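You operate a simulated robot arm through the tools that you are given. There is no shell and no other tool.

You are at the controls of a simulated robot arm. One attempt, no reset.

JOB
Switch the pump on, close its vent and bring it to 1.2 bar.
Fine: pump most of the way, then trim the last bit with the fine knob.

The check looks at the end state, three seconds after you hand in, the way a careful person would. Anything else that was tipped, shoved, dropped, spilled or broken makes it a failure.

ROBOT AND FRAMES
A 7-joint arm with a fingered hand, fixed in place. Base frame: the origin is at the foot of the arm, x ahead of it, y to its left, z up; the work surface is at about z = 0.73. Units: m, rad, N and s.
Its first joint turns from -2.897 to 2.897 rad. Payload 3.7 kg.
The tool frame sits at the grasp point between the pads (the TCP): z along the fingers, y along the line on which they close. The tips reach 0.025 m beyond it. The gripper opens to 0.088 m. The gripper's body begins 0.029 m behind the TCP. The gripper is a hand of 5 fingers: y runs from the thumb to the fingers, the wrist lies at [-0.013, -0.106, -0.174] in the tool frame, and closing takes about 1.5 s.
Orientation is told as [roll, pitch, yaw] about the base's x, y, z axes, in that order, counted from this pose: with the fingers straight down and the wrist toward the robot, the tool's x, y and z point along [0, 1, 0], [1, 0, 0] and [0, 0, -1] of the base frame.

CONTROLS
- The arm moves only by the tool move_arm. Its argument "targets" is a list of rows, each a list of 2 entries, a list of its own where there are three numbers: the shift along the tool's x, y, z in units of 20 mm (1.0 is 20 mm), then the turn, a rotation vector about the tool's x, y, z in units of 4 degrees (1.0 is 4 degrees). In form: [[[x, y, z], [rx, ry, rz]], ...]. A call has 1 to 20 rows; each row shifts and turns the commanded pose from where the row before left it, along the tool's axes as they then stand. "claw" is the opening in per cent of the stroke, from 0 (shut) to 100 (fully open), set as the call begins (left out, the last holds). A call with a number of a shift or a turn outside -1 to 1 is refused whole. A row lasts 0.2 s, in which the tool goes at most 0.05 m and 0.15 rad; a call with a longer step from one row to the next is refused whole, and so is a gripper value outside its range. Where a pose cannot be reached the arm comes as near as it can. A force on the tool above 40 N (or 10 N above the force at the start of the call, whichever is more), or a blocked arm, ends the call early, and 0.2 s more pass. Each finger travels about 0.108 m/s and halts on what it meets, pressing with about 26 N; the grip force reading is that of the motor and also rises with nothing between the fingers. The clock runs only during rows and for 0.2 s after the last one: add rows that do not move to give the fingers time. It gives the time, the measured TCP pose, the force on the tool (base axes), the opening and the grip force at its end, in the units of the frame above (readings bear some noise), with the torque about the TCP (base axes, N m) and any sound that the robot's microphone picked up.
- Cameras (640 x 400 px; columns grow to the right, rows downward): "scene" is fixed at [0.2202, 0.4986, 1.3956]; the picture's right is [0.84, -0.55, 0.00], its down [-0.50, -0.77, -0.40] and it looks along [0.22, 0.34, -0.92] (base axes); focal length 338 px, centre (320, 200). "wrist" rides on the gripper at [0.059, -0.079, -0.105] in the tool frame; the picture's right is [-0.73, 0.32, -0.61], its down [-0.62, -0.68, 0.38] and it looks along [-0.29, 0.66, 0.70] (tool axes); focal length 234 px, centre (320, 200). There is no depth. A picture from a camera that has moved, and an enlarged one, comes with that camera's place and axes in the base frame and with its lens.
- grab_frame(camera): a new picture of that camera. The clock stands still meanwhile.
- finger_targets(index, middle, ring, little, thumb_bend, thumb_turn): sets how far each is bent, from 0 (flat) to 1 (curled in); at 0.3 the hand is open as for a grip, at 0.7 the pads meet at the TCP. One left out holds its place. A second passes; each finger stops where it meets its share of the squeeze, and holds until it gets a number again. A gripper value or a shape takes the hand back. It gives what a move gives, with no picture; readings hold the bend of each and the force on index, middle, ring, little, thumb and palm. thumb_turn goes from beside the hand (0) to across from the fingers (1), as for a grip.
- preshape(shape): the hand has 5 fingers and takes this shape, open, in about a second: jaw (thumb against the fingers, like two jaws); tri (thumb and two fingers); tip (a fingertip pinch); poke (one finger out to press); point (the index stretched); flat (the hand flat); cup (the hand cupped); fist (a fist). The gripper value then closes the fingers along that shape, each until it touches; the sizes above hold for jaw. It gives what a move gives, with no picture.
- zoom(camera, box): a new picture of the part [left, top, right, bottom] of that camera's present view, enlarged. The clock stands still meanwhile.
- close_job(): hands the job in; it is judged then, once.

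Places have to be worked out from the pictures, the camera data and where the tool is seen. Open the gripper and draw the arm clear of the work before you hand the job in, unless the task says otherwise.

The tools are called after ">>>" by a JSON object that holds its "method" and its "body". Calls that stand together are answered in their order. move_arm: Moves the arm, as the interface text tells. Its arguments: {"type":"object","properties":{"targets":{"type":"array","items":{"type":"array"}},"claw":{"type":"number"}},"required":["targets"]} The other tools are called the same way: preshape (shape) gives the hand a shape; finger_targets (index, middle, ring, little, thumb_bend, thumb_turn) moves the fingers one by one; grab_frame (camera) takes a picture; zoom (camera, box) takes an enlarged picture of a part of a camera's view; close_job () hands the job in.

At the start:

```text
time_s: 0.0
eef_pos: [0.1958, 0.5298, 1.0677]
ee_rot: [0.002, 0.001, 0.003]
wrist_force: [0.5, -0.2, 0.1]
wrist_torque: [0.0, 0.02, -0.04]
width: 0.0876
finger_force: 0.0
shape: jaw
bend: [0.3, 0.3, 0.3, 0.3, 0.3, 0.98]
finger forces: [0.1, 0.0, 0.1, 0.0, 0.0, 0.1]
```

scene: 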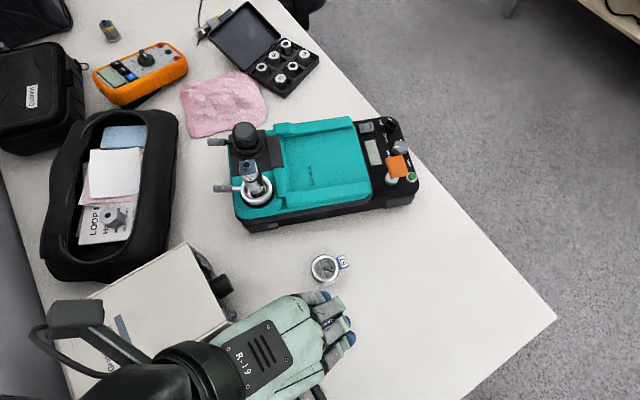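
wrist: 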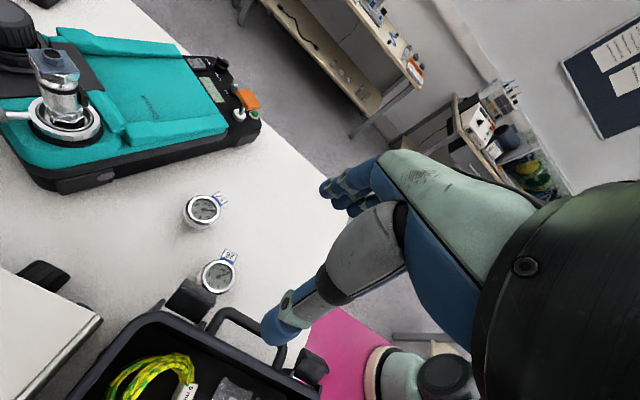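

I start by looking closely at the pump in the scene camera to identify the switch, vent, lever and fine knob.

>>> {"method": "zoom", "body": {"camera": "scene", "box": [340, 100, 440, 200]}}

>>> {"method": "zoom", "body": {"camera": "scene", "box": [200, 100, 300, 220]}}

>>> {"method": "zoom", "body": {"camera": "scene", "box": [200, 90, 440, 250]}}

>>> {"method": "zoom", "body": {"camera": "wrist", "box": [0, 0, 320, 200]}}

```text
4.00 times, centred on (390, 150) of scene
camera zoom: at [0.2202, 0.4986, 1.3956], right [0.84, -0.55, 0.0], down [-0.5, -0.77, -0.4], along [0.22, 0.34, -0.92], focal length 1350 px, centre (40, 400)
```

zoom: 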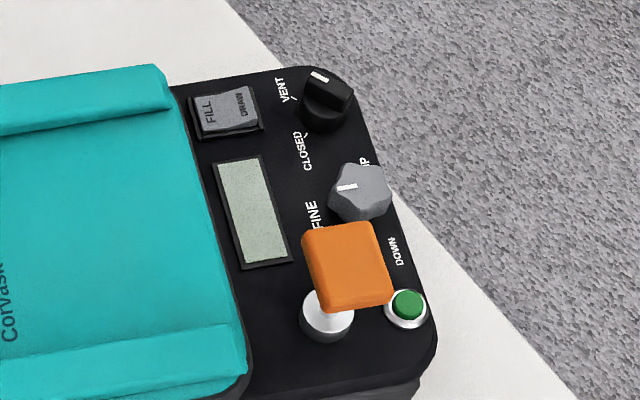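

```text
3.33 times, centred on (250, 160) of scene
camera zoom: at [0.2202, 0.4986, 1.3956], right [0.84, -0.55, 0.0], down [-0.5, -0.77, -0.4], along [0.22, 0.34, -0.92], focal length 1125 px, centre (553, 333)
```

zoom: 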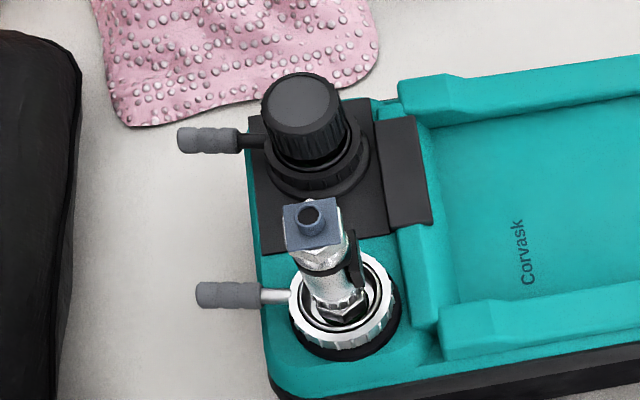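

```text
2.50 times, centred on (320, 170) of scene
camera zoom: at [0.2202, 0.4986, 1.3956], right [0.84, -0.55, 0.0], down [-0.5, -0.77, -0.4], along [0.22, 0.34, -0.92], focal length 844 px, centre (320, 275)
```

zoom: 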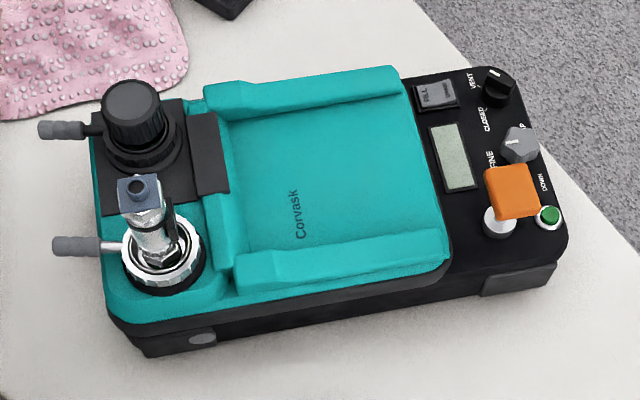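

```text
2.00 times, centred on (160, 100) of wrist
camera zoom: at [0.1177, 0.5873, 1.1719], right [0.32, -0.73, 0.61], down [-0.68, -0.62, -0.38], along [0.66, -0.29, -0.7], focal length 468 px, centre (640, 400)
```

zoom: 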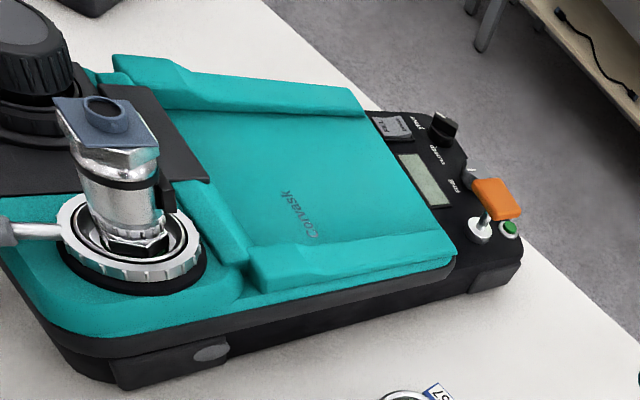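

The panel (green button, orange plunger, grey FINE knob, black VENT/CLOSED knob, FILL/DRAW rocker) sits near (0.55, 0.74, 0.79). I move the hand high above the pump so the wrist camera gets a close look.

>>> {"method": "move_arm", "body": {"targets": [[[0.79, 0.95, 0.45], [0, 0, 0]], [[0.79, 0.95, 0.45], [0, 0, 0]], [[0.79, 0.95, 0.45], [0, 0, 0]], [[0.79, 0.95, 0.45], [0, 0, 0]], [[0.79, 0.95, 0.45], [0, 0, 0]], [[0.79, 0.95, 0.45], [0, 0, 0]], [[0.79, 0.95, 0.45], [0, 0, 0]], [[0.79, 0.95, 0.45], [0, 0, 0]], [[0.79, 0.95, 0.45], [0, 0, 0]], [[0.79, 0.95, 0.45], [0, 0, 0]], [[0.79, 0.95, 0.45], [0, 0, 0]], [[0.79, 0.95, 0.45], [0, 0, 0]], [[0, 0, 0], [0, 0, 0]]]}}

```text
time_s: 1.9
eef_pos: [0.2187, 0.6561, 1.0114]
ee_rot: [0.029, 0.001, 0.186]
wrist_force: [-0.2, -0.1, -0.8]
wrist_torque: [0.01, 0.0, 0.0]
width: 0.0879
finger_force: 0.0
shape: jaw
bend: [0.3, 0.3, 0.3, 0.3, 0.3, 0.98]
finger forces: [0.0, 0.1, 0.0, 0.0, 0.0, 0.0]
stopped in row 9: the arm was blocked; the commanded pose is now the measured one
```

The arm was blocked partway and yawed by itself, probably a joint limit or a contact. I look at both cameras before going on.

>>> {"method": "grab_frame", "body": {"camera": "scene"}}

>>> {"method": "grab_frame", "body": {"camera": "wrist"}}

```text
taken
```

scene: 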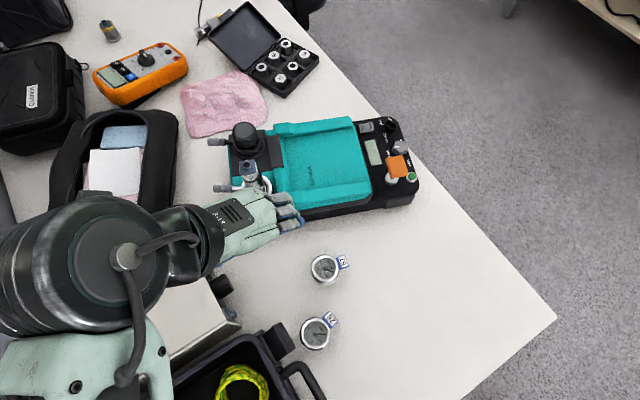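

```text
taken
camera wrist: at [0.132, 0.6958, 1.1183], right [0.46, -0.67, 0.59], down [-0.56, -0.73, -0.4], along [0.69, -0.14, -0.7], focal length 234 px, centre (320, 200)
```

wrist: 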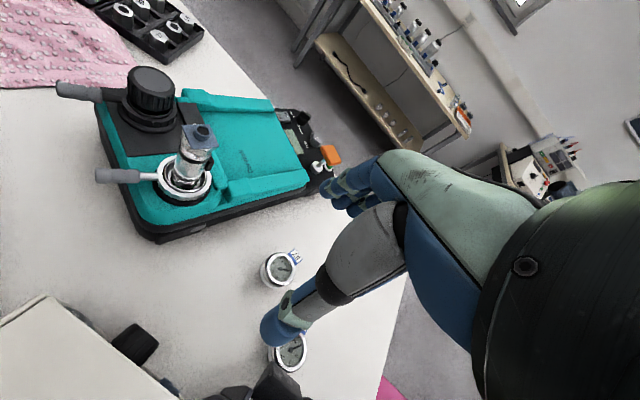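

No contact is visible: the hand is in free air, so this was a wrist-joint limit from keeping yaw at 0. I turn the tool toward positive yaw (wrist pointing back at the base) in place.

>>> {"method": "move_arm", "body": {"targets": [[[0, 0, 0], [0, 0, -1]], [[0, 0, 0], [0, 0, -1]], [[0, 0, 0], [0, 0, -1]], [[0, 0, 0], [0, 0, -1]], [[0, 0, 0], [0, 0, -1]], [[0, 0, 0], [0, 0, -1]], [[0, 0, 0], [0, 0, -1]], [[0, 0, 0], [0, 0, -1]], [[0, 0, 0], [0, 0, 0]]]}}

```text
time_s: 3.9
eef_pos: [0.2365, 0.6653, 1.0017]
ee_rot: [0.018, -0.003, 0.73]
wrist_force: [-0.3, -0.9, 0.2]
wrist_torque: [-0.01, 0.02, -0.01]
width: 0.0879
finger_force: 0.1
shape: jaw
bend: [0.3, 0.3, 0.3, 0.3, 0.3, 0.98]
finger forces: [0.0, 0.0, 0.1, 0.0, 0.0, 0.0]
```

Yaw is now 0.73 and the arm moves freely. I bring the TCP to about (0.50, 0.61, 0.94), in front of and above the panel, to look at it.

>>> {"method": "move_arm", "body": {"targets": [[[-0.98, 0.72, 0.28], [0, 0, 0]], [[-0.98, 0.72, 0.28], [0, 0, 0]], [[-0.98, 0.72, 0.28], [0, 0, 0]], [[-0.98, 0.72, 0.28], [0, 0, 0]], [[-0.98, 0.72, 0.28], [0, 0, 0]], [[-0.98, 0.72, 0.28], [0, 0, 0]], [[-0.98, 0.72, 0.28], [0, 0, 0]], [[-0.98, 0.72, 0.28], [0, 0, 0]], [[-0.98, 0.72, 0.28], [0, 0, 0]], [[-0.98, 0.72, 0.28], [0, 0, 0]], [[-0.98, 0.72, 0.28], [0, 0, 0]], [[0, 0, 0], [0, 0, 0]]]}}

>>> {"method": "grab_frame", "body": {"camera": "wrist"}}

>>> {"method": "grab_frame", "body": {"camera": "scene"}}

```text
time_s: 5.7
eef_pos: [0.2794, 0.6472, 0.9277]
ee_rot: [-0.056, -0.002, 0.908]
wrist_force: [-0.3, 0.3, -0.8]
wrist_torque: [0.0, 0.03, 0.0]
width: 0.0879
finger_force: 0.1
shape: jaw
bend: [0.3, 0.3, 0.3, 0.3, 0.3, 0.98]
finger forces: [0.0, 0.0, 0.0, 0.1, 0.0, 0.0]
stopped in row 8: the arm was blocked; the commanded pose is now the measured one
```

```text
taken
camera wrist: at [0.1795, 0.624, 1.0289], right [0.74, -0.17, 0.65], down [0.09, -0.93, -0.35], along [0.66, 0.32, -0.68], focal length 234 px, centre (320, 200)
```

wrist: 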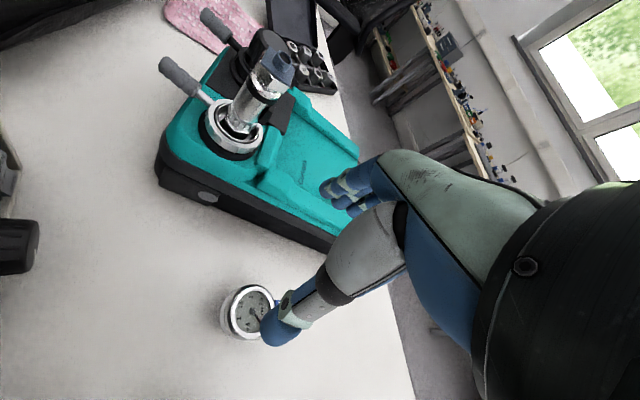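

```text
taken
```

scene: 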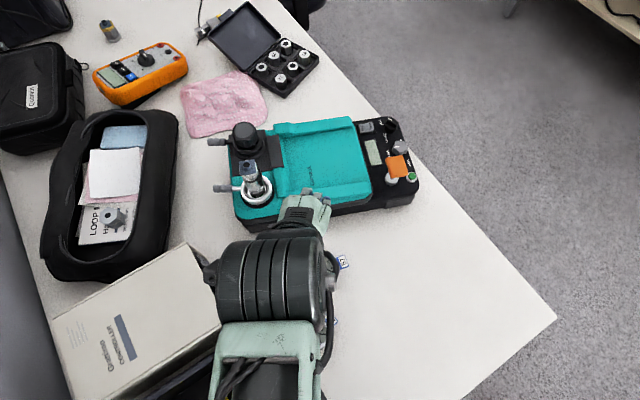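

The +x motion was blocked again with no force on the tool, so it looks like a joint limit or a lag rather than contact. I test with small, slow steps in base +x (rising slightly) and watch the response.

>>> {"method": "move_arm", "body": {"targets": [[[-0.39, 0.31, -0.3], [0, 0, 0]], [[-0.39, 0.31, -0.3], [0, 0, 0]], [[-0.39, 0.31, -0.3], [0, 0, 0]], [[-0.39, 0.31, -0.3], [0, 0, 0]], [[0, 0, 0], [0, 0, 0]], [[0, 0, 0], [0, 0, 0]]]}}

```text
time_s: 7.3
eef_pos: [0.2626, 0.6524, 0.9458]
ee_rot: [-0.076, -0.001, 0.98]
wrist_force: [-0.3, 0.5, 0.3]
wrist_torque: [0.02, 0.0, 0.0]
width: 0.0878
finger_force: 0.0
shape: jaw
bend: [0.3, 0.3, 0.3, 0.3, 0.3, 0.98]
finger forces: [0.0, 0.0, 0.1, 0.0, 0.0, 0.1]
stopped in row 6: the arm was blocked; the commanded pose is now the measured one
```

The small step went the wrong way with yaw creeping up again, so a wrist joint seems to be at its limit and wants more yaw. I turn further in place and see whether that frees the motion.

>>> {"method": "move_arm", "body": {"targets": [[[0, 0, -0.5], [0, 0, -1]], [[0, 0, -0.5], [0, 0, -1]], [[0, 0, -0.5], [0, 0, -1]], [[0, 0, -0.5], [0, 0, -1]], [[0, 0, -0.5], [0, 0, -1]], [[0, 0, 0], [0, 0, 0]]]}}

>>> {"method": "grab_frame", "body": {"camera": "scene"}}

```text
time_s: 8.9
eef_pos: [0.1744, 0.6605, 0.9389]
ee_rot: [-0.155, 0.087, 1.432]
wrist_force: [-0.9, 0.4, 0.4]
wrist_torque: [0.01, -0.03, 0.03]
width: 0.088
finger_force: 0.0
shape: jaw
bend: [0.3, 0.3, 0.3, 0.3, 0.3, 0.98]
finger forces: [0.0, 0.1, 0.1, 0.0, 0.0, 0.1]
stopped in row 6: the arm was blocked; the commanded pose is now the measured one
```

```text
taken
```

scene: 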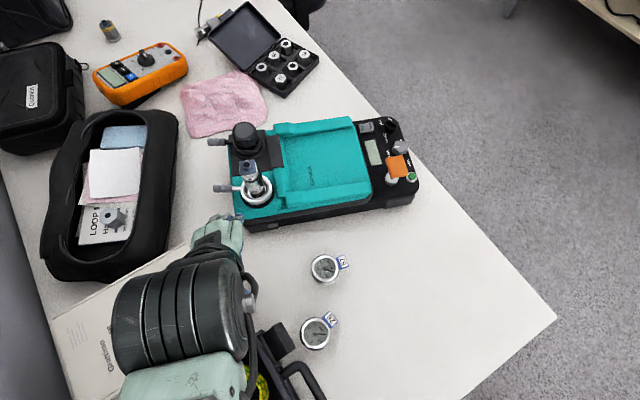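

Turning pushed the TCP off to x=0.17 and even tilted it, and the commanded rise did not happen either. I test a pure rise with no rotation to find out which direction is really limited.

>>> {"method": "move_arm", "body": {"targets": [[[0, 0, -0.5], [0, 0, 0]], [[0, 0, -0.5], [0, 0, 0]], [[0, 0, -0.5], [0, 0, 0]], [[0, 0, -0.5], [0, 0, 0]], [[0, 0, 0], [0, 0, 0]]]}}

>>> {"method": "grab_frame", "body": {"camera": "wrist"}}

```text
time_s: 10.1
eef_pos: [0.1656, 0.6625, 0.9748]
ee_rot: [-0.157, 0.088, 1.433]
wrist_force: [-0.1, 0.4, -0.5]
wrist_torque: [-0.03, 0.01, 0.0]
width: 0.088
finger_force: 0.1
shape: jaw
bend: [0.3, 0.3, 0.3, 0.3, 0.3, 0.98]
finger forces: [0.0, 0.1, 0.0, 0.0, 0.0, 0.1]
```

```text
taken
camera wrist: at [0.0825, 0.6043, 1.0761], right [0.67, 0.3, 0.68], down [0.57, -0.79, -0.22], along [0.47, 0.54, -0.7], focal length 234 px, centre (320, 200)
```

wrist: 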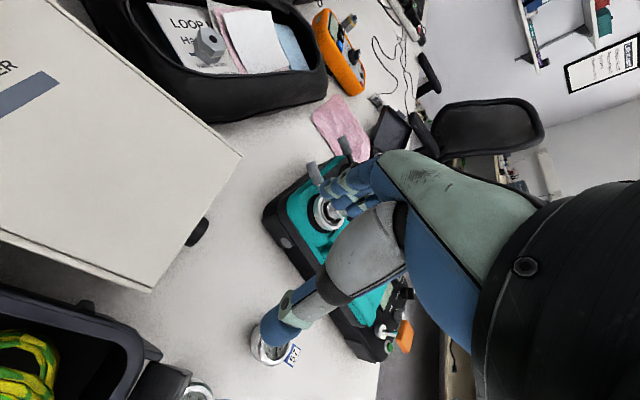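

A pure rise works fine. Now I imitate a pure base-joint swing: the TCP moves on a circle about the base (clockwise) with matching yaw, to see if the arm follows.

>>> {"method": "move_arm", "body": {"targets": [[[-0.68, -0.07, 0], [0, 0, 0.287]], [[-0.68, -0.07, 0], [0, 0, 0.287]], [[-0.68, -0.07, 0], [0, 0, 0.287]], [[-0.68, -0.07, 0], [0, 0, 0.287]], [[-0.68, -0.07, 0], [0, 0, 0.287]], [[-0.68, -0.07, 0], [0, 0, 0.287]], [[0, 0, 0], [0, 0, 0]]]}}

```text
time_s: 11.9
eef_pos: [0.2173, 0.6497, 0.9654]
ee_rot: [-0.201, 0.093, 1.343]
wrist_force: [-0.3, 0.5, -0.2]
wrist_torque: [-0.02, 0.0, 0.01]
width: 0.088
finger_force: 0.0
shape: jaw
bend: [0.3, 0.3, 0.3, 0.3, 0.3, 0.98]
finger forces: [0.0, 0.0, 0.1, 0.0, 0.1, 0.0]
stopped in row 7: the arm was blocked; the commanded pose is now the measured one
```

The swing partly worked (TCP az 76°→71°) but the hand tilts and the call ends as blocked. I look at the scene again to see how the forearm sits relative to surrounding things.

>>> {"method": "grab_frame", "body": {"camera": "scene"}}

>>> {"method": "grab_frame", "body": {"camera": "wrist"}}

```text
taken
```

scene: 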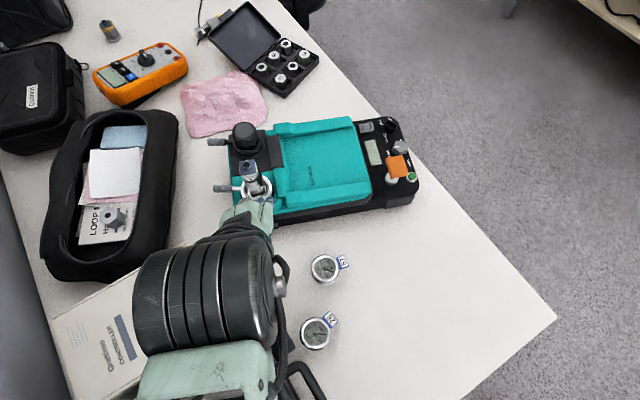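

```text
taken
camera wrist: at [0.1252, 0.5994, 1.0631], right [0.66, 0.25, 0.71], down [0.51, -0.84, -0.19], along [0.55, 0.48, -0.68], focal length 234 px, centre (320, 200)
```

wrist: 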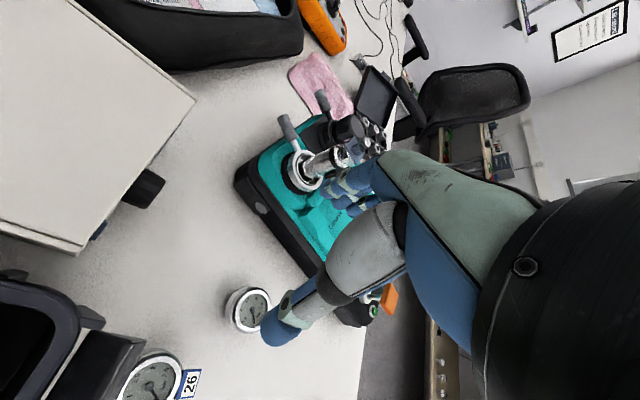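

Nothing is touching; the wrist is only at radius ~0.59, probably at the arm's inner reach limit. I rise and move radially outward to get into the comfortable zone.

>>> {"method": "move_arm", "body": {"targets": [[[0, 0.6, -0.7], [0, 0, 0]], [[0, 0.6, -0.7], [0, 0, 0]], [[0, 0.6, -0.7], [0, 0, 0]], [[0, 0.6, -0.7], [0, 0, 0]], [[0, 0.6, -0.7], [0, 0, 0]], [[0, 0.6, -0.7], [0, 0, 0]], [[0, 0, 0], [0, 0, 0]]]}}

```text
time_s: 13.2
eef_pos: [0.102, 0.6733, 1.0698]
ee_rot: [-0.17, 0.044, 1.498]
wrist_force: [0.8, 0.1, -0.1]
wrist_torque: [0.01, -0.01, -0.01]
width: 0.088
finger_force: 0.2
shape: jaw
bend: [0.3, 0.3, 0.3, 0.3, 0.3, 0.98]
finger forces: [0.1, 0.0, 0.0, 0.0, 0.0, 0.1]
stopped in row 6: the arm was blocked; the commanded pose is now the measured one
```

The radius seems capped near 0.68–0.70 while the base swings by itself, so something limits outward extension here. I retreat slightly inward and level the tool to get back to a clean, tracking state.

>>> {"method": "move_arm", "body": {"targets": [[[0, -0.5, 0], [-0.16, 0.6, 0]], [[0, -0.5, 0], [-0.16, 0.6, 0]], [[0, -0.5, 0], [-0.16, 0.6, 0]], [[0, -0.5, 0], [-0.16, 0.6, 0]], [[0, 0, 0], [0, 0, 0]], [[0, 0, 0], [0, 0, 0]]]}}

>>> {"method": "grab_frame", "body": {"camera": "scene"}}

>>> {"method": "grab_frame", "body": {"camera": "wrist"}}

```text
time_s: 14.6
eef_pos: [0.1074, 0.6571, 1.0389]
ee_rot: [-0.019, 0.039, 1.488]
wrist_force: [0.8, 0.5, -0.5]
wrist_torque: [-0.04, -0.04, -0.03]
width: 0.0881
finger_force: 0.0
shape: jaw
bend: [0.3, 0.3, 0.3, 0.3, 0.3, 0.98]
finger forces: [0.0, 0.0, 0.0, 0.1, 0.0, 0.0]
```

```text
taken
```

scene: 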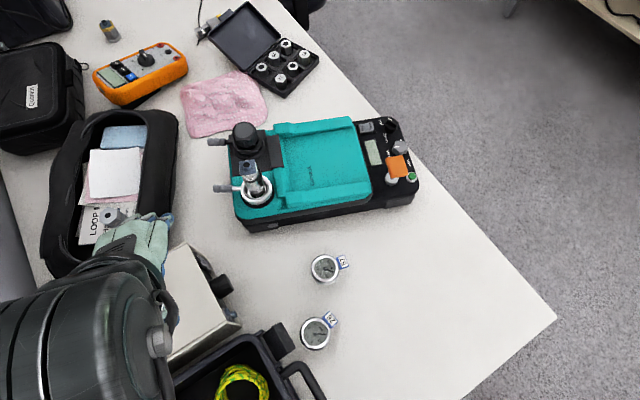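

```text
taken
camera wrist: at [0.0426, 0.5877, 1.1451], right [0.74, 0.29, 0.61], down [0.57, -0.74, -0.35], along [0.35, 0.6, -0.72], focal length 234 px, centre (320, 200)
```

wrist: 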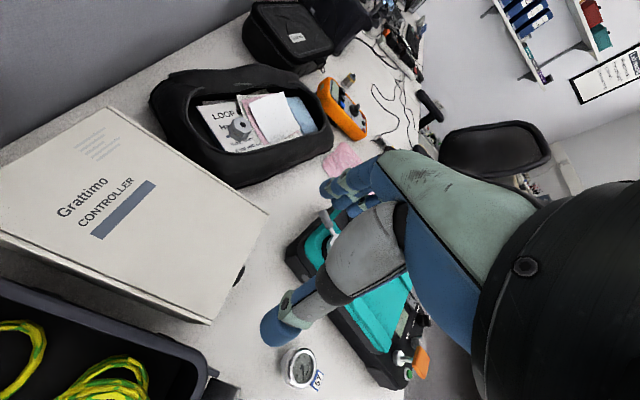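

Now it finished without a block and is level at (0.107, 0.657, 1.039). I test a slow 40 mm outward move from this clean state.

>>> {"method": "move_arm", "body": {"targets": [[[0, 0.5, 0], [0, 0, 0]], [[0, 0.5, 0], [0, 0, 0]], [[0, 0.5, 0], [0, 0, 0]], [[0, 0.5, 0], [0, 0, 0]], [[0, 0, 0], [0, 0, 0]], [[0, 0, 0], [0, 0, 0]]]}}

```text
time_s: 16.2
eef_pos: [0.0839, 0.6801, 1.0535]
ee_rot: [-0.011, 0.021, 1.52]
wrist_force: [0.1, -0.6, -0.2]
wrist_torque: [0.0, 0.0, 0.04]
width: 0.0879
finger_force: 0.0
shape: jaw
bend: [0.3, 0.3, 0.3, 0.3, 0.3, 0.98]
finger forces: [0.0, 0.1, 0.0, 0.0, 0.0, 0.0]
stopped in row 6: the arm was blocked; the commanded pose is now the measured one
```

The residuals all look like the base joint lagging counter-clockwise. I test a pure base-axis swing of −0.145 rad from this high, level pose, with rest rows to settle.

>>> {"method": "move_arm", "body": {"targets": [[[-0.99, -0.07, 0], [0, 0, 0.415]], [[-0.99, -0.07, 0], [0, 0, 0.415]], [[-0.99, -0.07, 0], [0, 0, 0.415]], [[-0.99, -0.07, 0], [0, 0, 0.415]], [[-0.99, -0.07, 0], [0, 0, 0.415]], [[0, 0, 0], [0, 0, 0]], [[0, 0, 0], [0, 0, 0]]]}}

```text
time_s: 18.0
eef_pos: [0.1495, 0.673, 1.0268]
ee_rot: [-0.05, 0.049, 1.411]
wrist_force: [0.2, 1.0, -0.4]
wrist_torque: [0.0, 0.01, 0.02]
width: 0.0879
finger_force: 0.1
shape: jaw
bend: [0.3, 0.3, 0.3, 0.3, 0.3, 0.98]
finger forces: [0.0, 0.0, 0.0, 0.0, 0.0, 0.0]
stopped in row 7: the arm was blocked; the commanded pose is now the measured one
```

The swing followed only partly and z sagged 27 mm. I hold still for a moment to see whether the pose is stable or drifting, then decide.

>>> {"method": "move_arm", "body": {"targets": [[[0, 0, 0], [0, 0, 0]], [[0, 0, 0], [0, 0, 0]], [[0, 0, 0], [0, 0, 0]], [[0, 0, 0], [0, 0, 0]], [[0, 0, 0], [0, 0, 0]]]}}

>>> {"method": "grab_frame", "body": {"camera": "wrist"}}

>>> {"method": "grab_frame", "body": {"camera": "scene"}}

```text
time_s: 19.2
eef_pos: [0.1499, 0.6732, 1.0251]
ee_rot: [-0.049, 0.047, 1.407]
wrist_force: [-0.8, 0.1, 0.6]
wrist_torque: [0.02, -0.04, 0.02]
width: 0.0877
finger_force: 0.1
shape: jaw
bend: [0.3, 0.3, 0.3, 0.3, 0.3, 0.98]
finger forces: [0.0, 0.0, 0.1, 0.0, 0.0, 0.0]
```

```text
taken
camera wrist: at [0.0759, 0.6096, 1.1311], right [0.74, 0.24, 0.62], down [0.52, -0.79, -0.32], along [0.42, 0.56, -0.71], focal length 234 px, centre (320, 200)
```

wrist: 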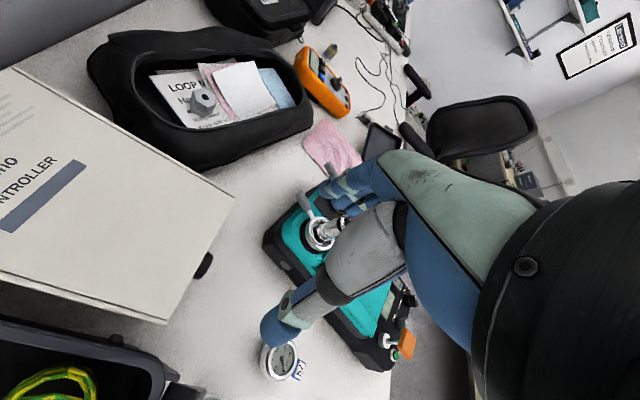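

```text
taken
```

scene: 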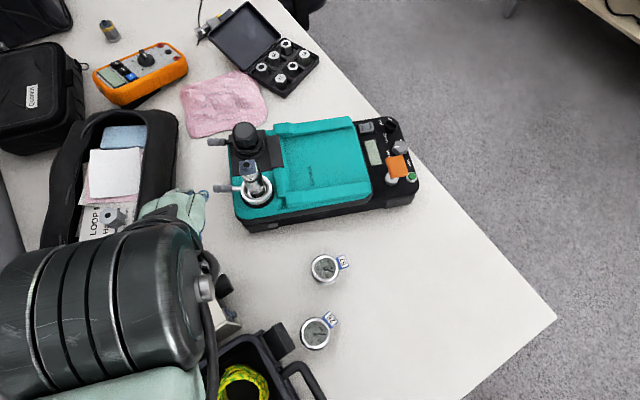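

The pose holds steadily, so it is a reach limit rather than a push. High up the arm may simply be near full stretch, so I test going straight down 60 mm here and check tracking.

>>> {"method": "move_arm", "body": {"targets": [[[0, 0, 0.75], [0, 0, 0]], [[0, 0, 0.75], [0, 0, 0]], [[0, 0, 0.75], [0, 0, 0]], [[0, 0, 0.75], [0, 0, 0]], [[0, 0, 0], [0, 0, 0]], [[0, 0, 0], [0, 0, 0]]]}}

```text
time_s: 20.6
eef_pos: [0.1609, 0.6717, 0.9647]
ee_rot: [-0.045, 0.053, 1.403]
wrist_force: [0.7, -0.3, 0.3]
wrist_torque: [-0.01, -0.01, -0.03]
width: 0.0877
finger_force: 0.1
shape: jaw
bend: [0.3, 0.3, 0.3, 0.3, 0.3, 0.98]
finger forces: [0.0, 0.0, 0.0, 0.1, 0.0, 0.0]
```

Straight down tracks well. Now I try a modest outward move at this lower height.

>>> {"method": "move_arm", "body": {"targets": [[[0, 0.5, 0], [0, 0, 0]], [[0, 0.5, 0], [0, 0, 0]], [[0, 0.5, 0], [0, 0, 0]], [[0, 0, 0], [0, 0, 0]], [[0, 0, 0], [0, 0, 0]]]}}

```text
time_s: 22.0
eef_pos: [0.1349, 0.6844, 0.988]
ee_rot: [-0.033, 0.023, 1.436]
wrist_force: [-0.2, 0.3, 0.7]
wrist_torque: [0.0, 0.02, -0.04]
width: 0.0875
finger_force: 0.1
shape: jaw
bend: [0.3, 0.3, 0.3, 0.3, 0.3, 0.98]
finger forces: [0.0, 0.1, 0.1, 0.1, 0.1, 0.0]
stopped in row 5: the arm was blocked; the commanded pose is now the measured one
```

Outward is refused here too (it slid up and sideways instead), so I want to see how the elbow lies. I go back toward the start pose (yaw 0), from where the wrist camera can see part of the arm near the base.

>>> {"method": "move_arm", "body": {"targets": [[[-0.2, -0.36, -0.2], [0, 0, 1]], [[-0.22, -0.35, -0.2], [0, 0, 1]], [[-0.25, -0.33, -0.2], [0, 0, 1]], [[-0.27, -0.31, -0.2], [0, 0, 1]], [[-0.29, -0.29, -0.2], [0, 0, 1]], [[-0.31, -0.27, -0.2], [0, 0, 1]], [[-0.33, -0.25, -0.2], [0, 0, 1]], [[-0.35, -0.22, -0.2], [0, 0, 1]], [[-0.36, -0.2, -0.2], [0, 0, 1]], [[-0.37, -0.17, -0.2], [0, 0, 1]], [[0, 0, 0], [0, 0, 0]]]}}

>>> {"method": "grab_frame", "body": {"camera": "wrist"}}

>>> {"method": "grab_frame", "body": {"camera": "scene"}}

```text
time_s: 24.4
eef_pos: [0.1793, 0.6195, 1.02]
ee_rot: [-0.052, 0.007, 0.725]
wrist_force: [-0.1, 0.6, 0.7]
wrist_torque: [-0.01, -0.03, 0.0]
width: 0.0881
finger_force: 0.0
shape: jaw
bend: [0.3, 0.3, 0.3, 0.3, 0.3, 0.98]
finger forces: [0.0, 0.0, 0.0, 0.0, 0.0, 0.0]
```

```text
taken
camera wrist: at [0.0782, 0.6157, 1.1227], right [0.71, -0.3, 0.64], down [-0.09, -0.93, -0.35], along [0.7, 0.19, -0.69], focal length 234 px, centre (320, 200)
```

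wrist: 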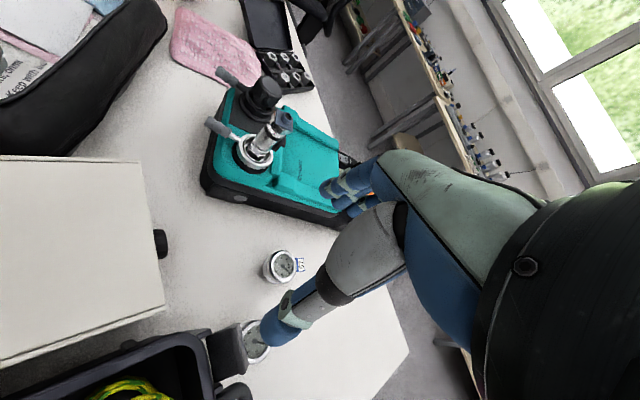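

```text
taken
```

scene: 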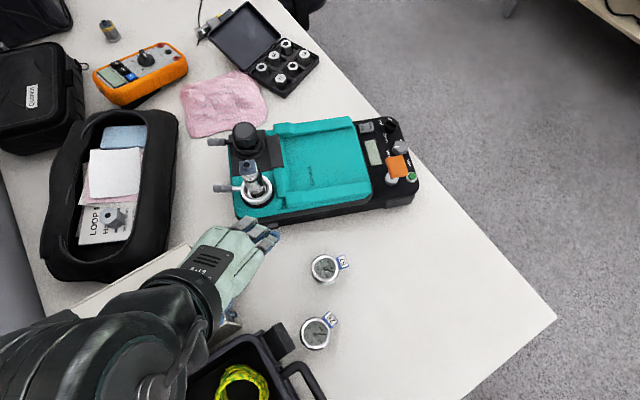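

Moving inward tracks well. I continue toward yaw ≈ 0 near the start position so the wrist camera can look back at the arm's elbow.

>>> {"method": "move_arm", "body": {"targets": [[[-0.39, -0.15, -0.2], [0, 0, 1]], [[-0.4, -0.12, -0.2], [0, 0, 1]], [[-0.4, -0.09, -0.2], [0, 0, 1]], [[-0.41, -0.06, -0.2], [0, 0, 1]], [[-0.41, -0.04, -0.2], [0, 0, 1]], [[-0.41, 0, -0.2], [0, 0, 1]], [[-0.41, 0.02, -0.2], [0, 0, 1]], [[-0.41, 0.05, -0.2], [0, 0, 1]], [[-0.41, 0.08, -0.2], [0, 0, 1]], [[-0.41, 0.1, -0.2], [0, 0, 1]], [[0, 0, 0], [0, 0, 0]]]}}

>>> {"method": "grab_frame", "body": {"camera": "wrist"}}

>>> {"method": "zoom", "body": {"camera": "wrist", "box": [200, 270, 480, 400]}}

```text
time_s: 26.8
eef_pos: [0.207, 0.5457, 1.0638]
ee_rot: [-0.043, -0.025, 0.03]
wrist_force: [0.4, -0.3, 0.3]
wrist_torque: [0.04, 0.0, -0.02]
width: 0.0878
finger_force: 0.0
shape: jaw
bend: [0.3, 0.3, 0.3, 0.3, 0.3, 0.98]
finger forces: [0.0, 0.0, 0.0, 0.0, 0.1, 0.1]
```

```text
taken
camera wrist: at [0.1238, 0.6061, 1.1634], right [0.33, -0.69, 0.65], down [-0.65, -0.66, -0.37], along [0.68, -0.3, -0.66], focal length 234 px, centre (320, 200)
```

wrist: 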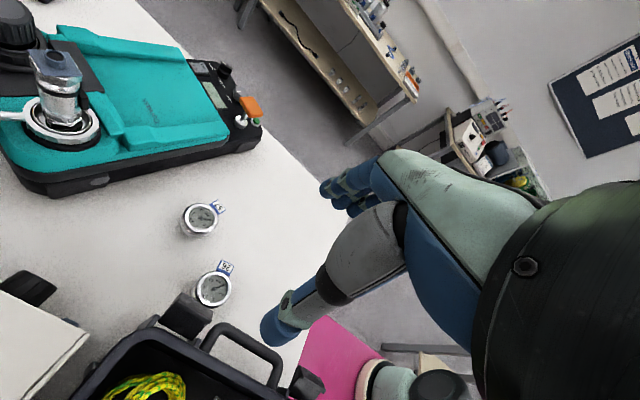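

```text
2.29 times, centred on (340, 335) of wrist
camera zoom: at [0.1238, 0.6061, 1.1634], right [0.33, -0.69, 0.65], down [-0.65, -0.66, -0.37], along [0.68, -0.3, -0.66], focal length 535 px, centre (274, -109)
```

zoom: 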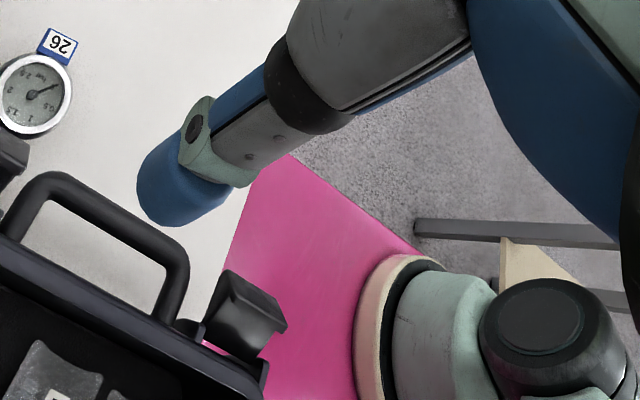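

Back near the start the arm tracks well, and I can see the arm's elbow (pale green with black cap) low on the right. I now try a pure base-joint swing of −0.18 rad from here; if only joint 1 moves, that elbow stays put in the image.

>>> {"method": "move_arm", "body": {"targets": [[[-0.335, 0.808, 0], [0, 0, 0.43]], [[-0.335, 0.808, 0], [0, 0, 0.43]], [[-0.335, 0.808, 0], [0, 0, 0.43]], [[-0.335, 0.808, 0], [0, 0, 0.43]], [[-0.335, 0.808, 0], [0, 0, 0.43]], [[-0.335, 0.808, 0], [0, 0, 0.43]], [[0, 0, 0], [0, 0, 0]]]}}

>>> {"method": "grab_frame", "body": {"camera": "wrist"}}

>>> {"method": "grab_frame", "body": {"camera": "scene"}}

```text
time_s: 28.4
eef_pos: [0.3027, 0.5014, 1.0678]
ee_rot: [-0.038, -0.034, -0.151]
wrist_force: [-0.1, 1.2, 0.3]
wrist_torque: [0.03, 0.0, -0.02]
width: 0.0877
finger_force: 0.1
shape: jaw
bend: [0.3, 0.3, 0.3, 0.3, 0.3, 0.98]
finger forces: [0.0, 0.0, 0.1, 0.0, 0.0, 0.1]
```

```text
taken
camera wrist: at [0.2303, 0.5747, 1.1679], right [0.19, -0.74, 0.65], down [-0.76, -0.53, -0.38], along [0.62, -0.42, -0.66], focal length 234 px, centre (320, 200)
```

wrist: 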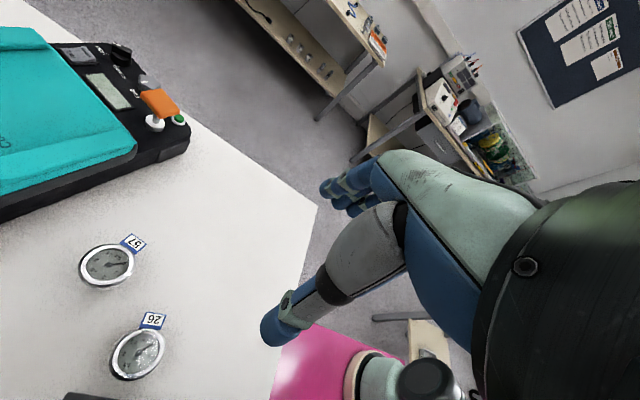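

```text
taken
```

scene: 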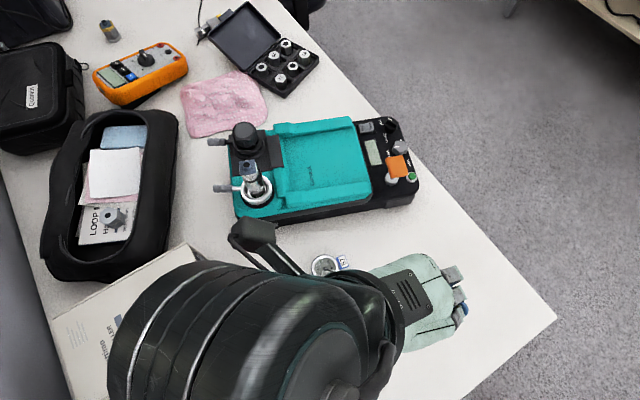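

That tracked perfectly, so the arm is free on this inner circle. I keep going in +x at constant yaw with a slight descent and watch for limits.

>>> {"method": "move_arm", "body": {"targets": [[[0.15, 0.98, 0.15], [0, 0, 0]], [[0.15, 0.98, 0.15], [0, 0, 0]], [[0.15, 0.98, 0.15], [0, 0, 0]], [[0.15, 0.98, 0.15], [0, 0, 0]], [[0.15, 0.98, 0.15], [0, 0, 0]], [[0, 0, 0], [0, 0, 0]]]}}

>>> {"method": "grab_frame", "body": {"camera": "wrist"}}

```text
time_s: 29.8
eef_pos: [0.399, 0.5, 1.0542]
ee_rot: [-0.04, -0.035, -0.15]
wrist_force: [-0.8, 1.1, 0.8]
wrist_torque: [0.0, -0.01, 0.0]
width: 0.0878
finger_force: 0.0
shape: jaw
bend: [0.3, 0.3, 0.3, 0.3, 0.3, 0.98]
finger forces: [0.1, 0.0, 0.1, 0.0, 0.1, 0.0]
```

```text
taken
camera wrist: at [0.3266, 0.575, 1.1549], right [0.19, -0.74, 0.65], down [-0.76, -0.53, -0.38], along [0.63, -0.41, -0.66], focal length 234 px, centre (320, 200)
```

wrist: 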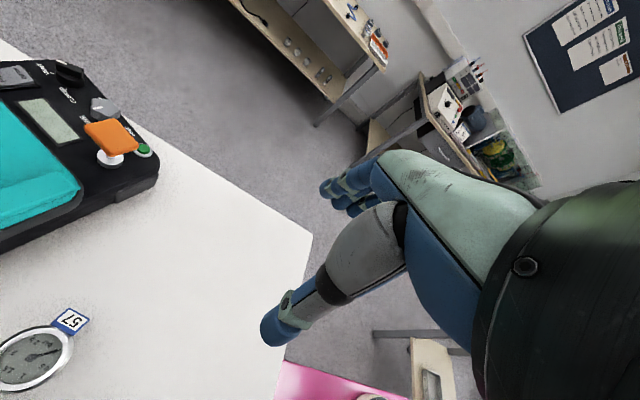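

Good tracking; the panel is now in view at upper left. I continue toward (0.50, 0.55, 0.96).

>>> {"method": "move_arm", "body": {"targets": [[[0.54, 0.76, 0.6], [0, 0, 0]], [[0.54, 0.76, 0.6], [0, 0, 0]], [[0.54, 0.76, 0.6], [0, 0, 0]], [[0.54, 0.76, 0.6], [0, 0, 0]], [[0.54, 0.76, 0.6], [0, 0, 0]], [[0.54, 0.76, 0.6], [0, 0, 0]], [[0, 0, 0], [0, 0, 0]]]}}

>>> {"method": "grab_frame", "body": {"camera": "wrist"}}

```text
time_s: 31.0
eef_pos: [0.371, 0.5607, 1.0127]
ee_rot: [-0.013, -0.036, 0.019]
wrist_force: [0.5, -0.5, 0.1]
wrist_torque: [0.0, 0.02, -0.01]
width: 0.088
finger_force: 0.0
shape: jaw
bend: [0.3, 0.3, 0.3, 0.3, 0.3, 0.98]
finger forces: [0.0, 0.0, 0.0, 0.1, 0.0, 0.0]
stopped in row 6: the arm was blocked; the commanded pose is now the measured one
```

```text
taken
camera wrist: at [0.2881, 0.6196, 1.1136], right [0.31, -0.71, 0.63], down [-0.65, -0.64, -0.4], along [0.69, -0.29, -0.67], focal length 234 px, centre (320, 200)
```

wrist: 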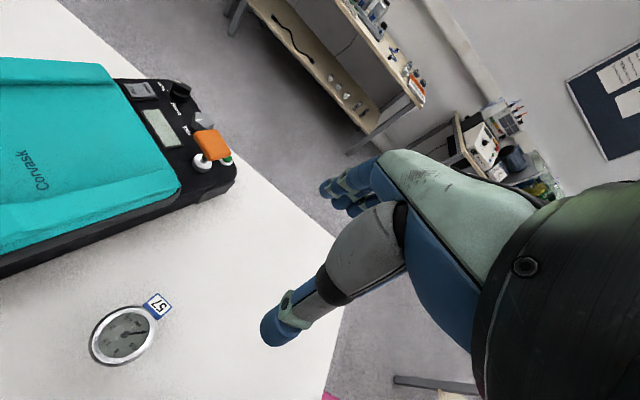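

Extending outward past wrist radius ≈0.6 blocks again while moving around inside that radius is fine. I go back in and yaw the hand so the wrist camera looks toward the base, to see the arm's layout and any obstacle there.

>>> {"method": "move_arm", "body": {"targets": [[[-0.5, -0.22, -0.27], [0, 0, 1]], [[-0.5, -0.18, -0.27], [0, 0, 1]], [[-0.52, -0.14, -0.27], [0, 0, 1]], [[-0.53, -0.1, -0.27], [0, 0, 1]], [[-0.54, -0.06, -0.27], [0, 0, 1]], [[-0.54, -0.02, -0.27], [0, 0, 1]], [[-0.54, 0.02, -0.27], [0, 0, 1]], [[-0.54, 0.06, -0.27], [0, 0, 1]], [[-0.54, 0.1, -0.27], [0, 0, 1]], [[0, 0, 0], [0, 0, 0]]]}}

>>> {"method": "grab_frame", "body": {"camera": "wrist"}}

>>> {"method": "grab_frame", "body": {"camera": "scene"}}

```text
time_s: 33.2
eef_pos: [0.3486, 0.4781, 1.0522]
ee_rot: [-0.002, -0.04, -0.626]
wrist_force: [-0.4, -1.1, 0.9]
wrist_torque: [0.01, -0.01, 0.03]
width: 0.0881
finger_force: 0.2
shape: jaw
bend: [0.3, 0.3, 0.3, 0.3, 0.3, 0.98]
finger forces: [0.1, 0.0, 0.0, 0.0, 0.0, 0.1]
```

```text
taken
camera wrist: at [0.316, 0.5735, 1.1541], right [-0.18, -0.76, 0.62], down [-0.91, -0.12, -0.41], along [0.38, -0.64, -0.67], focal length 234 px, centre (320, 200)
```

wrist: 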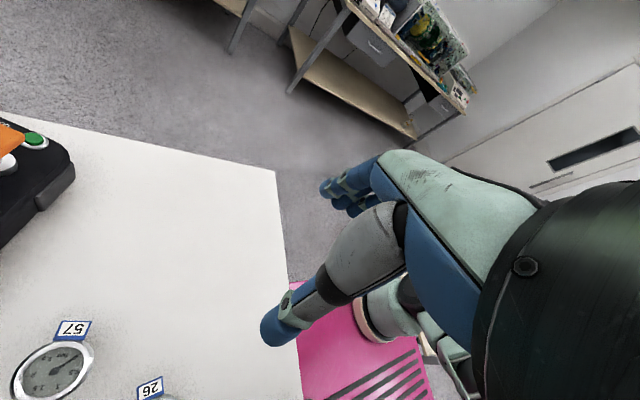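

```text
taken
```

scene: 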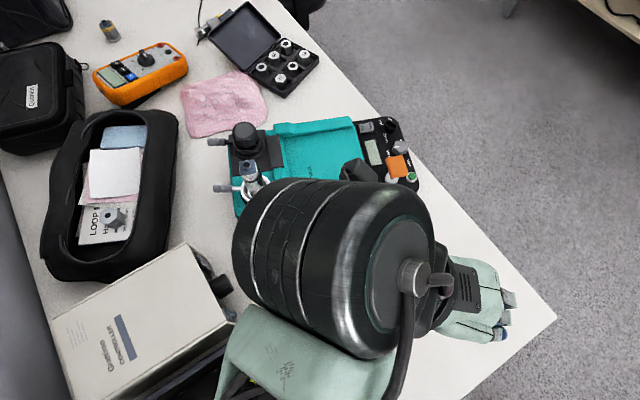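

I can now see a pink pedestal with vent slots and a pale-green/beige robot part by the table edge. I zoom in to understand the arm's base and elbow.

>>> {"method": "zoom", "body": {"camera": "wrist", "box": [280, 240, 500, 400]}}

>>> {"method": "zoom", "body": {"camera": "scene", "box": [200, 250, 440, 400]}}

```text
2.50 times, centred on (390, 320) of wrist
camera zoom: at [0.316, 0.5735, 1.1541], right [-0.18, -0.76, 0.62], down [-0.91, -0.12, -0.41], along [0.38, -0.64, -0.67], focal length 585 px, centre (145, -100)
```

zoom: 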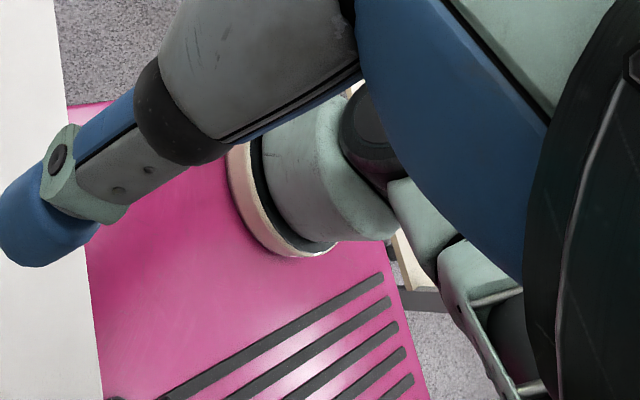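

```text
2.67 times, centred on (320, 325) of scene
camera zoom: at [0.2202, 0.4986, 1.3956], right [0.84, -0.55, 0.0], down [-0.5, -0.77, -0.4], along [0.22, 0.34, -0.92], focal length 900 px, centre (320, -133)
```

zoom: 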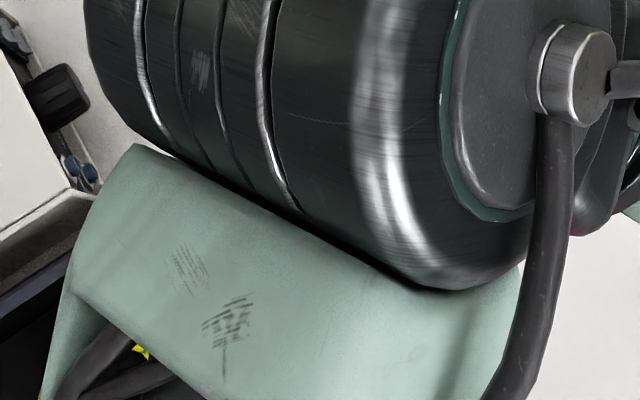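

The base ring and shoulder appear near x≈0.27, y≈0 on the pink pedestal, with the upper arm going off to the left. I yaw a bit more (moving slightly inward) for an unobstructed view of the shoulder and elbow.

>>> {"method": "move_arm", "body": {"targets": [[[-0.26, 0.3, 0], [0, 0, 1]], [[-0.26, 0.32, 0], [0, 0, 1]], [[-0.24, 0.34, 0], [0, 0, 1]], [[-0.22, 0.37, 0], [0, 0, 1]], [[-0.2, 0.4, 0], [0, 0, 1]], [[-0.18, 0.4, 0], [0, 0, 1]], [[-0.16, 0.4, 0], [0, 0, 1]], [[0, 0, 0], [0, 0, 0]]]}}

>>> {"method": "grab_frame", "body": {"camera": "wrist"}}

>>> {"method": "grab_frame", "body": {"camera": "scene"}}

```text
time_s: 35.2
eef_pos: [0.3386, 0.4143, 1.0649]
ee_rot: [0.024, -0.018, -1.074]
wrist_force: [0.4, -0.5, 0.2]
wrist_torque: [-0.03, 0.0, -0.05]
width: 0.0878
finger_force: 0.0
shape: jaw
bend: [0.3, 0.3, 0.3, 0.3, 0.3, 0.98]
finger forces: [0.0, 0.1, 0.1, 0.1, 0.0, 0.0]
stopped in row 8: the arm was blocked; the commanded pose is now the measured one
```

```text
taken
camera wrist: at [0.349, 0.5126, 1.1693], right [-0.5, -0.63, 0.59], down [-0.86, 0.3, -0.41], along [0.08, -0.72, -0.69], focal length 234 px, centre (320, 200)
```

wrist: 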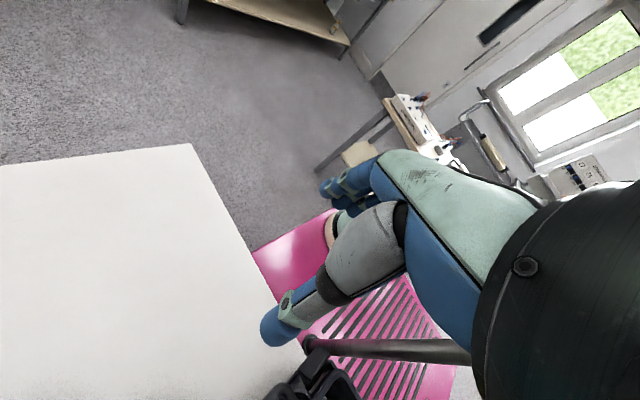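

```text
taken
```

scene: 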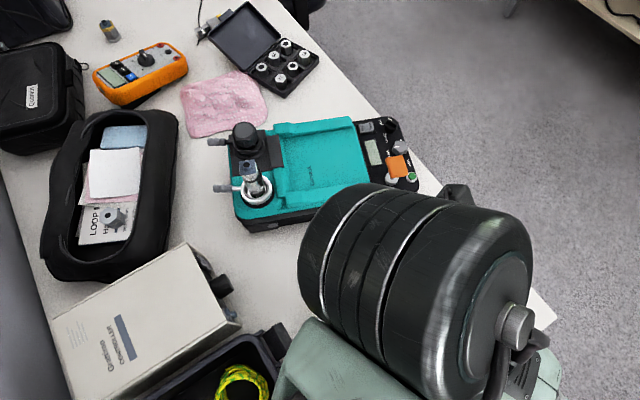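

The forearm lies low on the left (J6 axis and forearm direction in the scene picture show the elbow near x≈0.05, z≈0.97), which probably puts joint 2 at its limit. I go up high while turning back, to lift the elbow, then I'll try going outward at height.

>>> {"method": "move_arm", "body": {"targets": [[[-0.06, -0.18, -0.48], [0, 0, -1]], [[-0.04, -0.18, -0.48], [0, 0, -1]], [[-0.03, -0.18, -0.48], [0, 0, -1]], [[-0.02, -0.19, -0.48], [0, 0, -1]], [[0, -0.19, -0.48], [0, 0, -1]], [[0.01, -0.19, -0.48], [0, 0, -1]], [[0.03, -0.19, -0.48], [0, 0, -1]], [[0.04, -0.19, -0.48], [0, 0, -1]], [[0.05, -0.18, -0.48], [0, 0, -1]], [[0.07, -0.18, -0.48], [0, 0, -1]], [[0.08, -0.17, -0.48], [0, 0, -1]], [[0.09, -0.17, -0.48], [0, 0, -1]], [[0.1, -0.16, -0.48], [0, 0, -1]], [[0.11, -0.15, -0.48], [0, 0, -1]], [[0, 0, 0], [0, 0, 0]]]}}

```text
time_s: 38.6
eef_pos: [0.2873, 0.481, 1.162]
ee_rot: [-0.065, -0.08, -0.096]
wrist_force: [-0.3, 0.9, -2.4]
wrist_torque: [-0.03, -0.07, 0.02]
width: 0.0881
finger_force: 0.0
shape: jaw
bend: [0.3, 0.3, 0.3, 0.3, 0.3, 0.98]
finger forces: [0.0, 0.0, 0.0, 0.1, 0.0, 0.0]
stopped in row 15: the arm was blocked; the commanded pose is now the measured one
```

Going up is also limited (z≈1.16), which fits full arm stretch for a shoulder near (0.28, 0, 0.86). I look with the wrist camera again to check for things near the forearm (e.g. an open toolbox lid).

>>> {"method": "grab_frame", "body": {"camera": "wrist"}}

>>> {"method": "grab_frame", "body": {"camera": "scene"}}

```text
taken
camera wrist: at [0.208, 0.5537, 1.2562], right [0.2, -0.71, 0.68], down [-0.71, -0.58, -0.39], along [0.67, -0.4, -0.62], focal length 234 px, centre (320, 200)
```

wrist: 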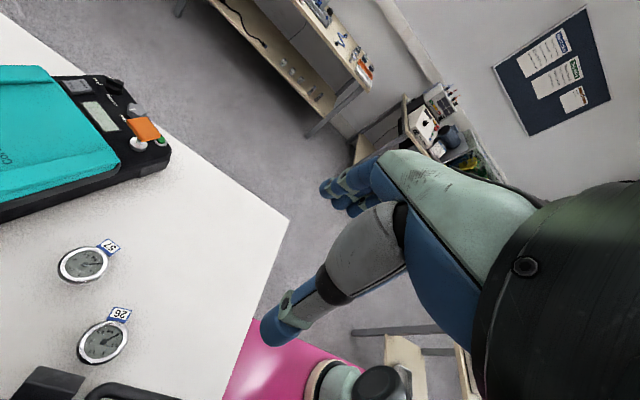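

```text
taken
```

scene: 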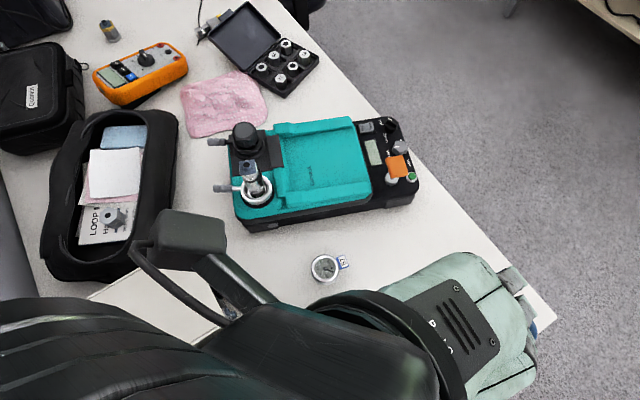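

Nothing new around the arm; the high region is simply near full stretch. I descend first at small radius (where it tracks), leveling the tool, then go +x low and only then outward.

>>> {"method": "move_arm", "body": {"targets": [[[-0.1, 0.1, 0.93], [0.19, 0.155, 0]], [[-0.1, 0.1, 0.93], [0.19, 0.155, 0]], [[-0.1, 0.1, 0.93], [0.19, 0.155, 0]], [[-0.1, 0.1, 0.93], [0.19, 0.155, 0]], [[-0.1, 0.1, 0.93], [0.19, 0.155, 0]], [[-0.1, 0.1, 0.93], [0.19, 0.155, 0]], [[0, 0.9, 0.2], [0, 0, 0]], [[0, 0.9, 0.2], [0, 0, 0]], [[0, 0.9, 0.2], [0, 0, 0]], [[0, 0.9, 0.2], [0, 0, 0]], [[0, 0.9, 0.2], [0, 0, 0]], [[0, 0, 0], [0, 0, 0]]]}}

```text
time_s: 41.2
eef_pos: [0.3718, 0.4624, 1.0266]
ee_rot: [-0.015, -0.027, -0.07]
wrist_force: [-1.1, -0.4, -0.1]
wrist_torque: [-0.03, -0.03, 0.01]
width: 0.0882
finger_force: 0.0
shape: jaw
bend: [0.3, 0.3, 0.3, 0.3, 0.3, 0.98]
finger forces: [0.0, 0.0, 0.1, 0.0, 0.0, 0.0]
```

Tracking well at (0.372, 0.462, 1.027), nearly level. Now straight down 100 mm over the free table area.

>>> {"method": "move_arm", "body": {"targets": [[[0, 0.3, 0.9], [0, 0, 0]], [[0, 0.3, 0.9], [0, 0, 0]], [[0, 0.3, 0.9], [0, 0, 0]], [[0, 0.3, 0.9], [0, 0, 0]], [[0, 0.3, 0.9], [0, 0, 0]], [[0, 0, 0], [0, 0, 0]]]}}

```text
time_s: 42.6
eef_pos: [0.404, 0.4589, 0.9469]
ee_rot: [0.0, -0.019, -0.077]
wrist_force: [0.7, -0.4, 0.9]
wrist_torque: [-0.05, 0.0, 0.01]
width: 0.0879
finger_force: 0.2
shape: jaw
bend: [0.3, 0.3, 0.3, 0.3, 0.3, 0.98]
finger forces: [0.0, 0.0, 0.1, 0.0, 0.1, 0.0]
```

Still free at (0.404, 0.459, 0.947). Now I try outward gently in +x/+y with a slight descent.

>>> {"method": "move_arm", "body": {"targets": [[[0.64, 0.55, 0.2], [0, 0, 0]], [[0.64, 0.55, 0.2], [0, 0, 0]], [[0.64, 0.55, 0.2], [0, 0, 0]], [[0.64, 0.55, 0.2], [0, 0, 0]], [[0.64, 0.55, 0.2], [0, 0, 0]], [[0, 0, 0], [0, 0, 0]]]}}

>>> {"method": "grab_frame", "body": {"camera": "scene"}}

```text
time_s: 44.2
eef_pos: [0.4183, 0.523, 0.9317]
ee_rot: [0.013, -0.009, -0.003]
wrist_force: [0.5, -0.3, 1.0]
wrist_torque: [0.01, -0.03, -0.01]
width: 0.088
finger_force: 0.1
shape: jaw
bend: [0.3, 0.3, 0.3, 0.3, 0.3, 0.98]
finger forces: [0.0, 0.0, 0.0, 0.0, 0.0, 0.1]
stopped in row 6: the arm was blocked; the commanded pose is now the measured one
```

```text
taken
```

scene: 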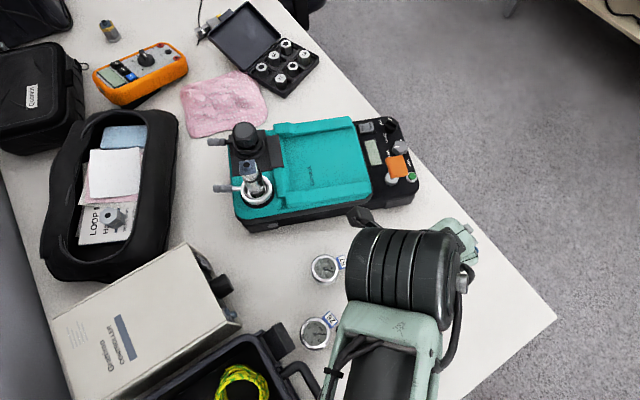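

The grooved wrist joint sits exactly at the tool's "wrist" point, and the visible base is near (0.28, 0.02); the elbow seems to hang left around (0.03, 0.26, 0.95), perhaps against the toolbox side. I go back in, rise, and swing clockwise about that true base to carry the elbow to the right.

>>> {"method": "move_arm", "body": {"targets": [[[-0.6, -0.3, -0.9], [0, 0, 0]], [[-0.6, -0.3, -0.9], [0, 0, 0]], [[-0.6, -0.3, -0.9], [0, 0, 0]], [[-0.6, -0.3, -0.9], [0, 0, 0]], [[-0.6, -0.3, -0.9], [0, 0, 0]], [[-0.6, -0.3, -0.9], [0, 0, 0]], [[0, 0, 0], [0, 0, 0]]]}}

```text
time_s: 46.0
eef_pos: [0.3786, 0.4695, 1.0077]
ee_rot: [-0.053, -0.049, 0.0]
wrist_force: [0.4, 0.2, -0.1]
wrist_torque: [-0.01, -0.01, -0.01]
width: 0.0881
finger_force: 0.2
shape: jaw
bend: [0.3, 0.3, 0.3, 0.3, 0.3, 0.98]
finger forces: [0.1, 0.0, 0.0, 0.0, 0.0, 0.0]
stopped in row 7: the arm was blocked; the commanded pose is now the measured one
```

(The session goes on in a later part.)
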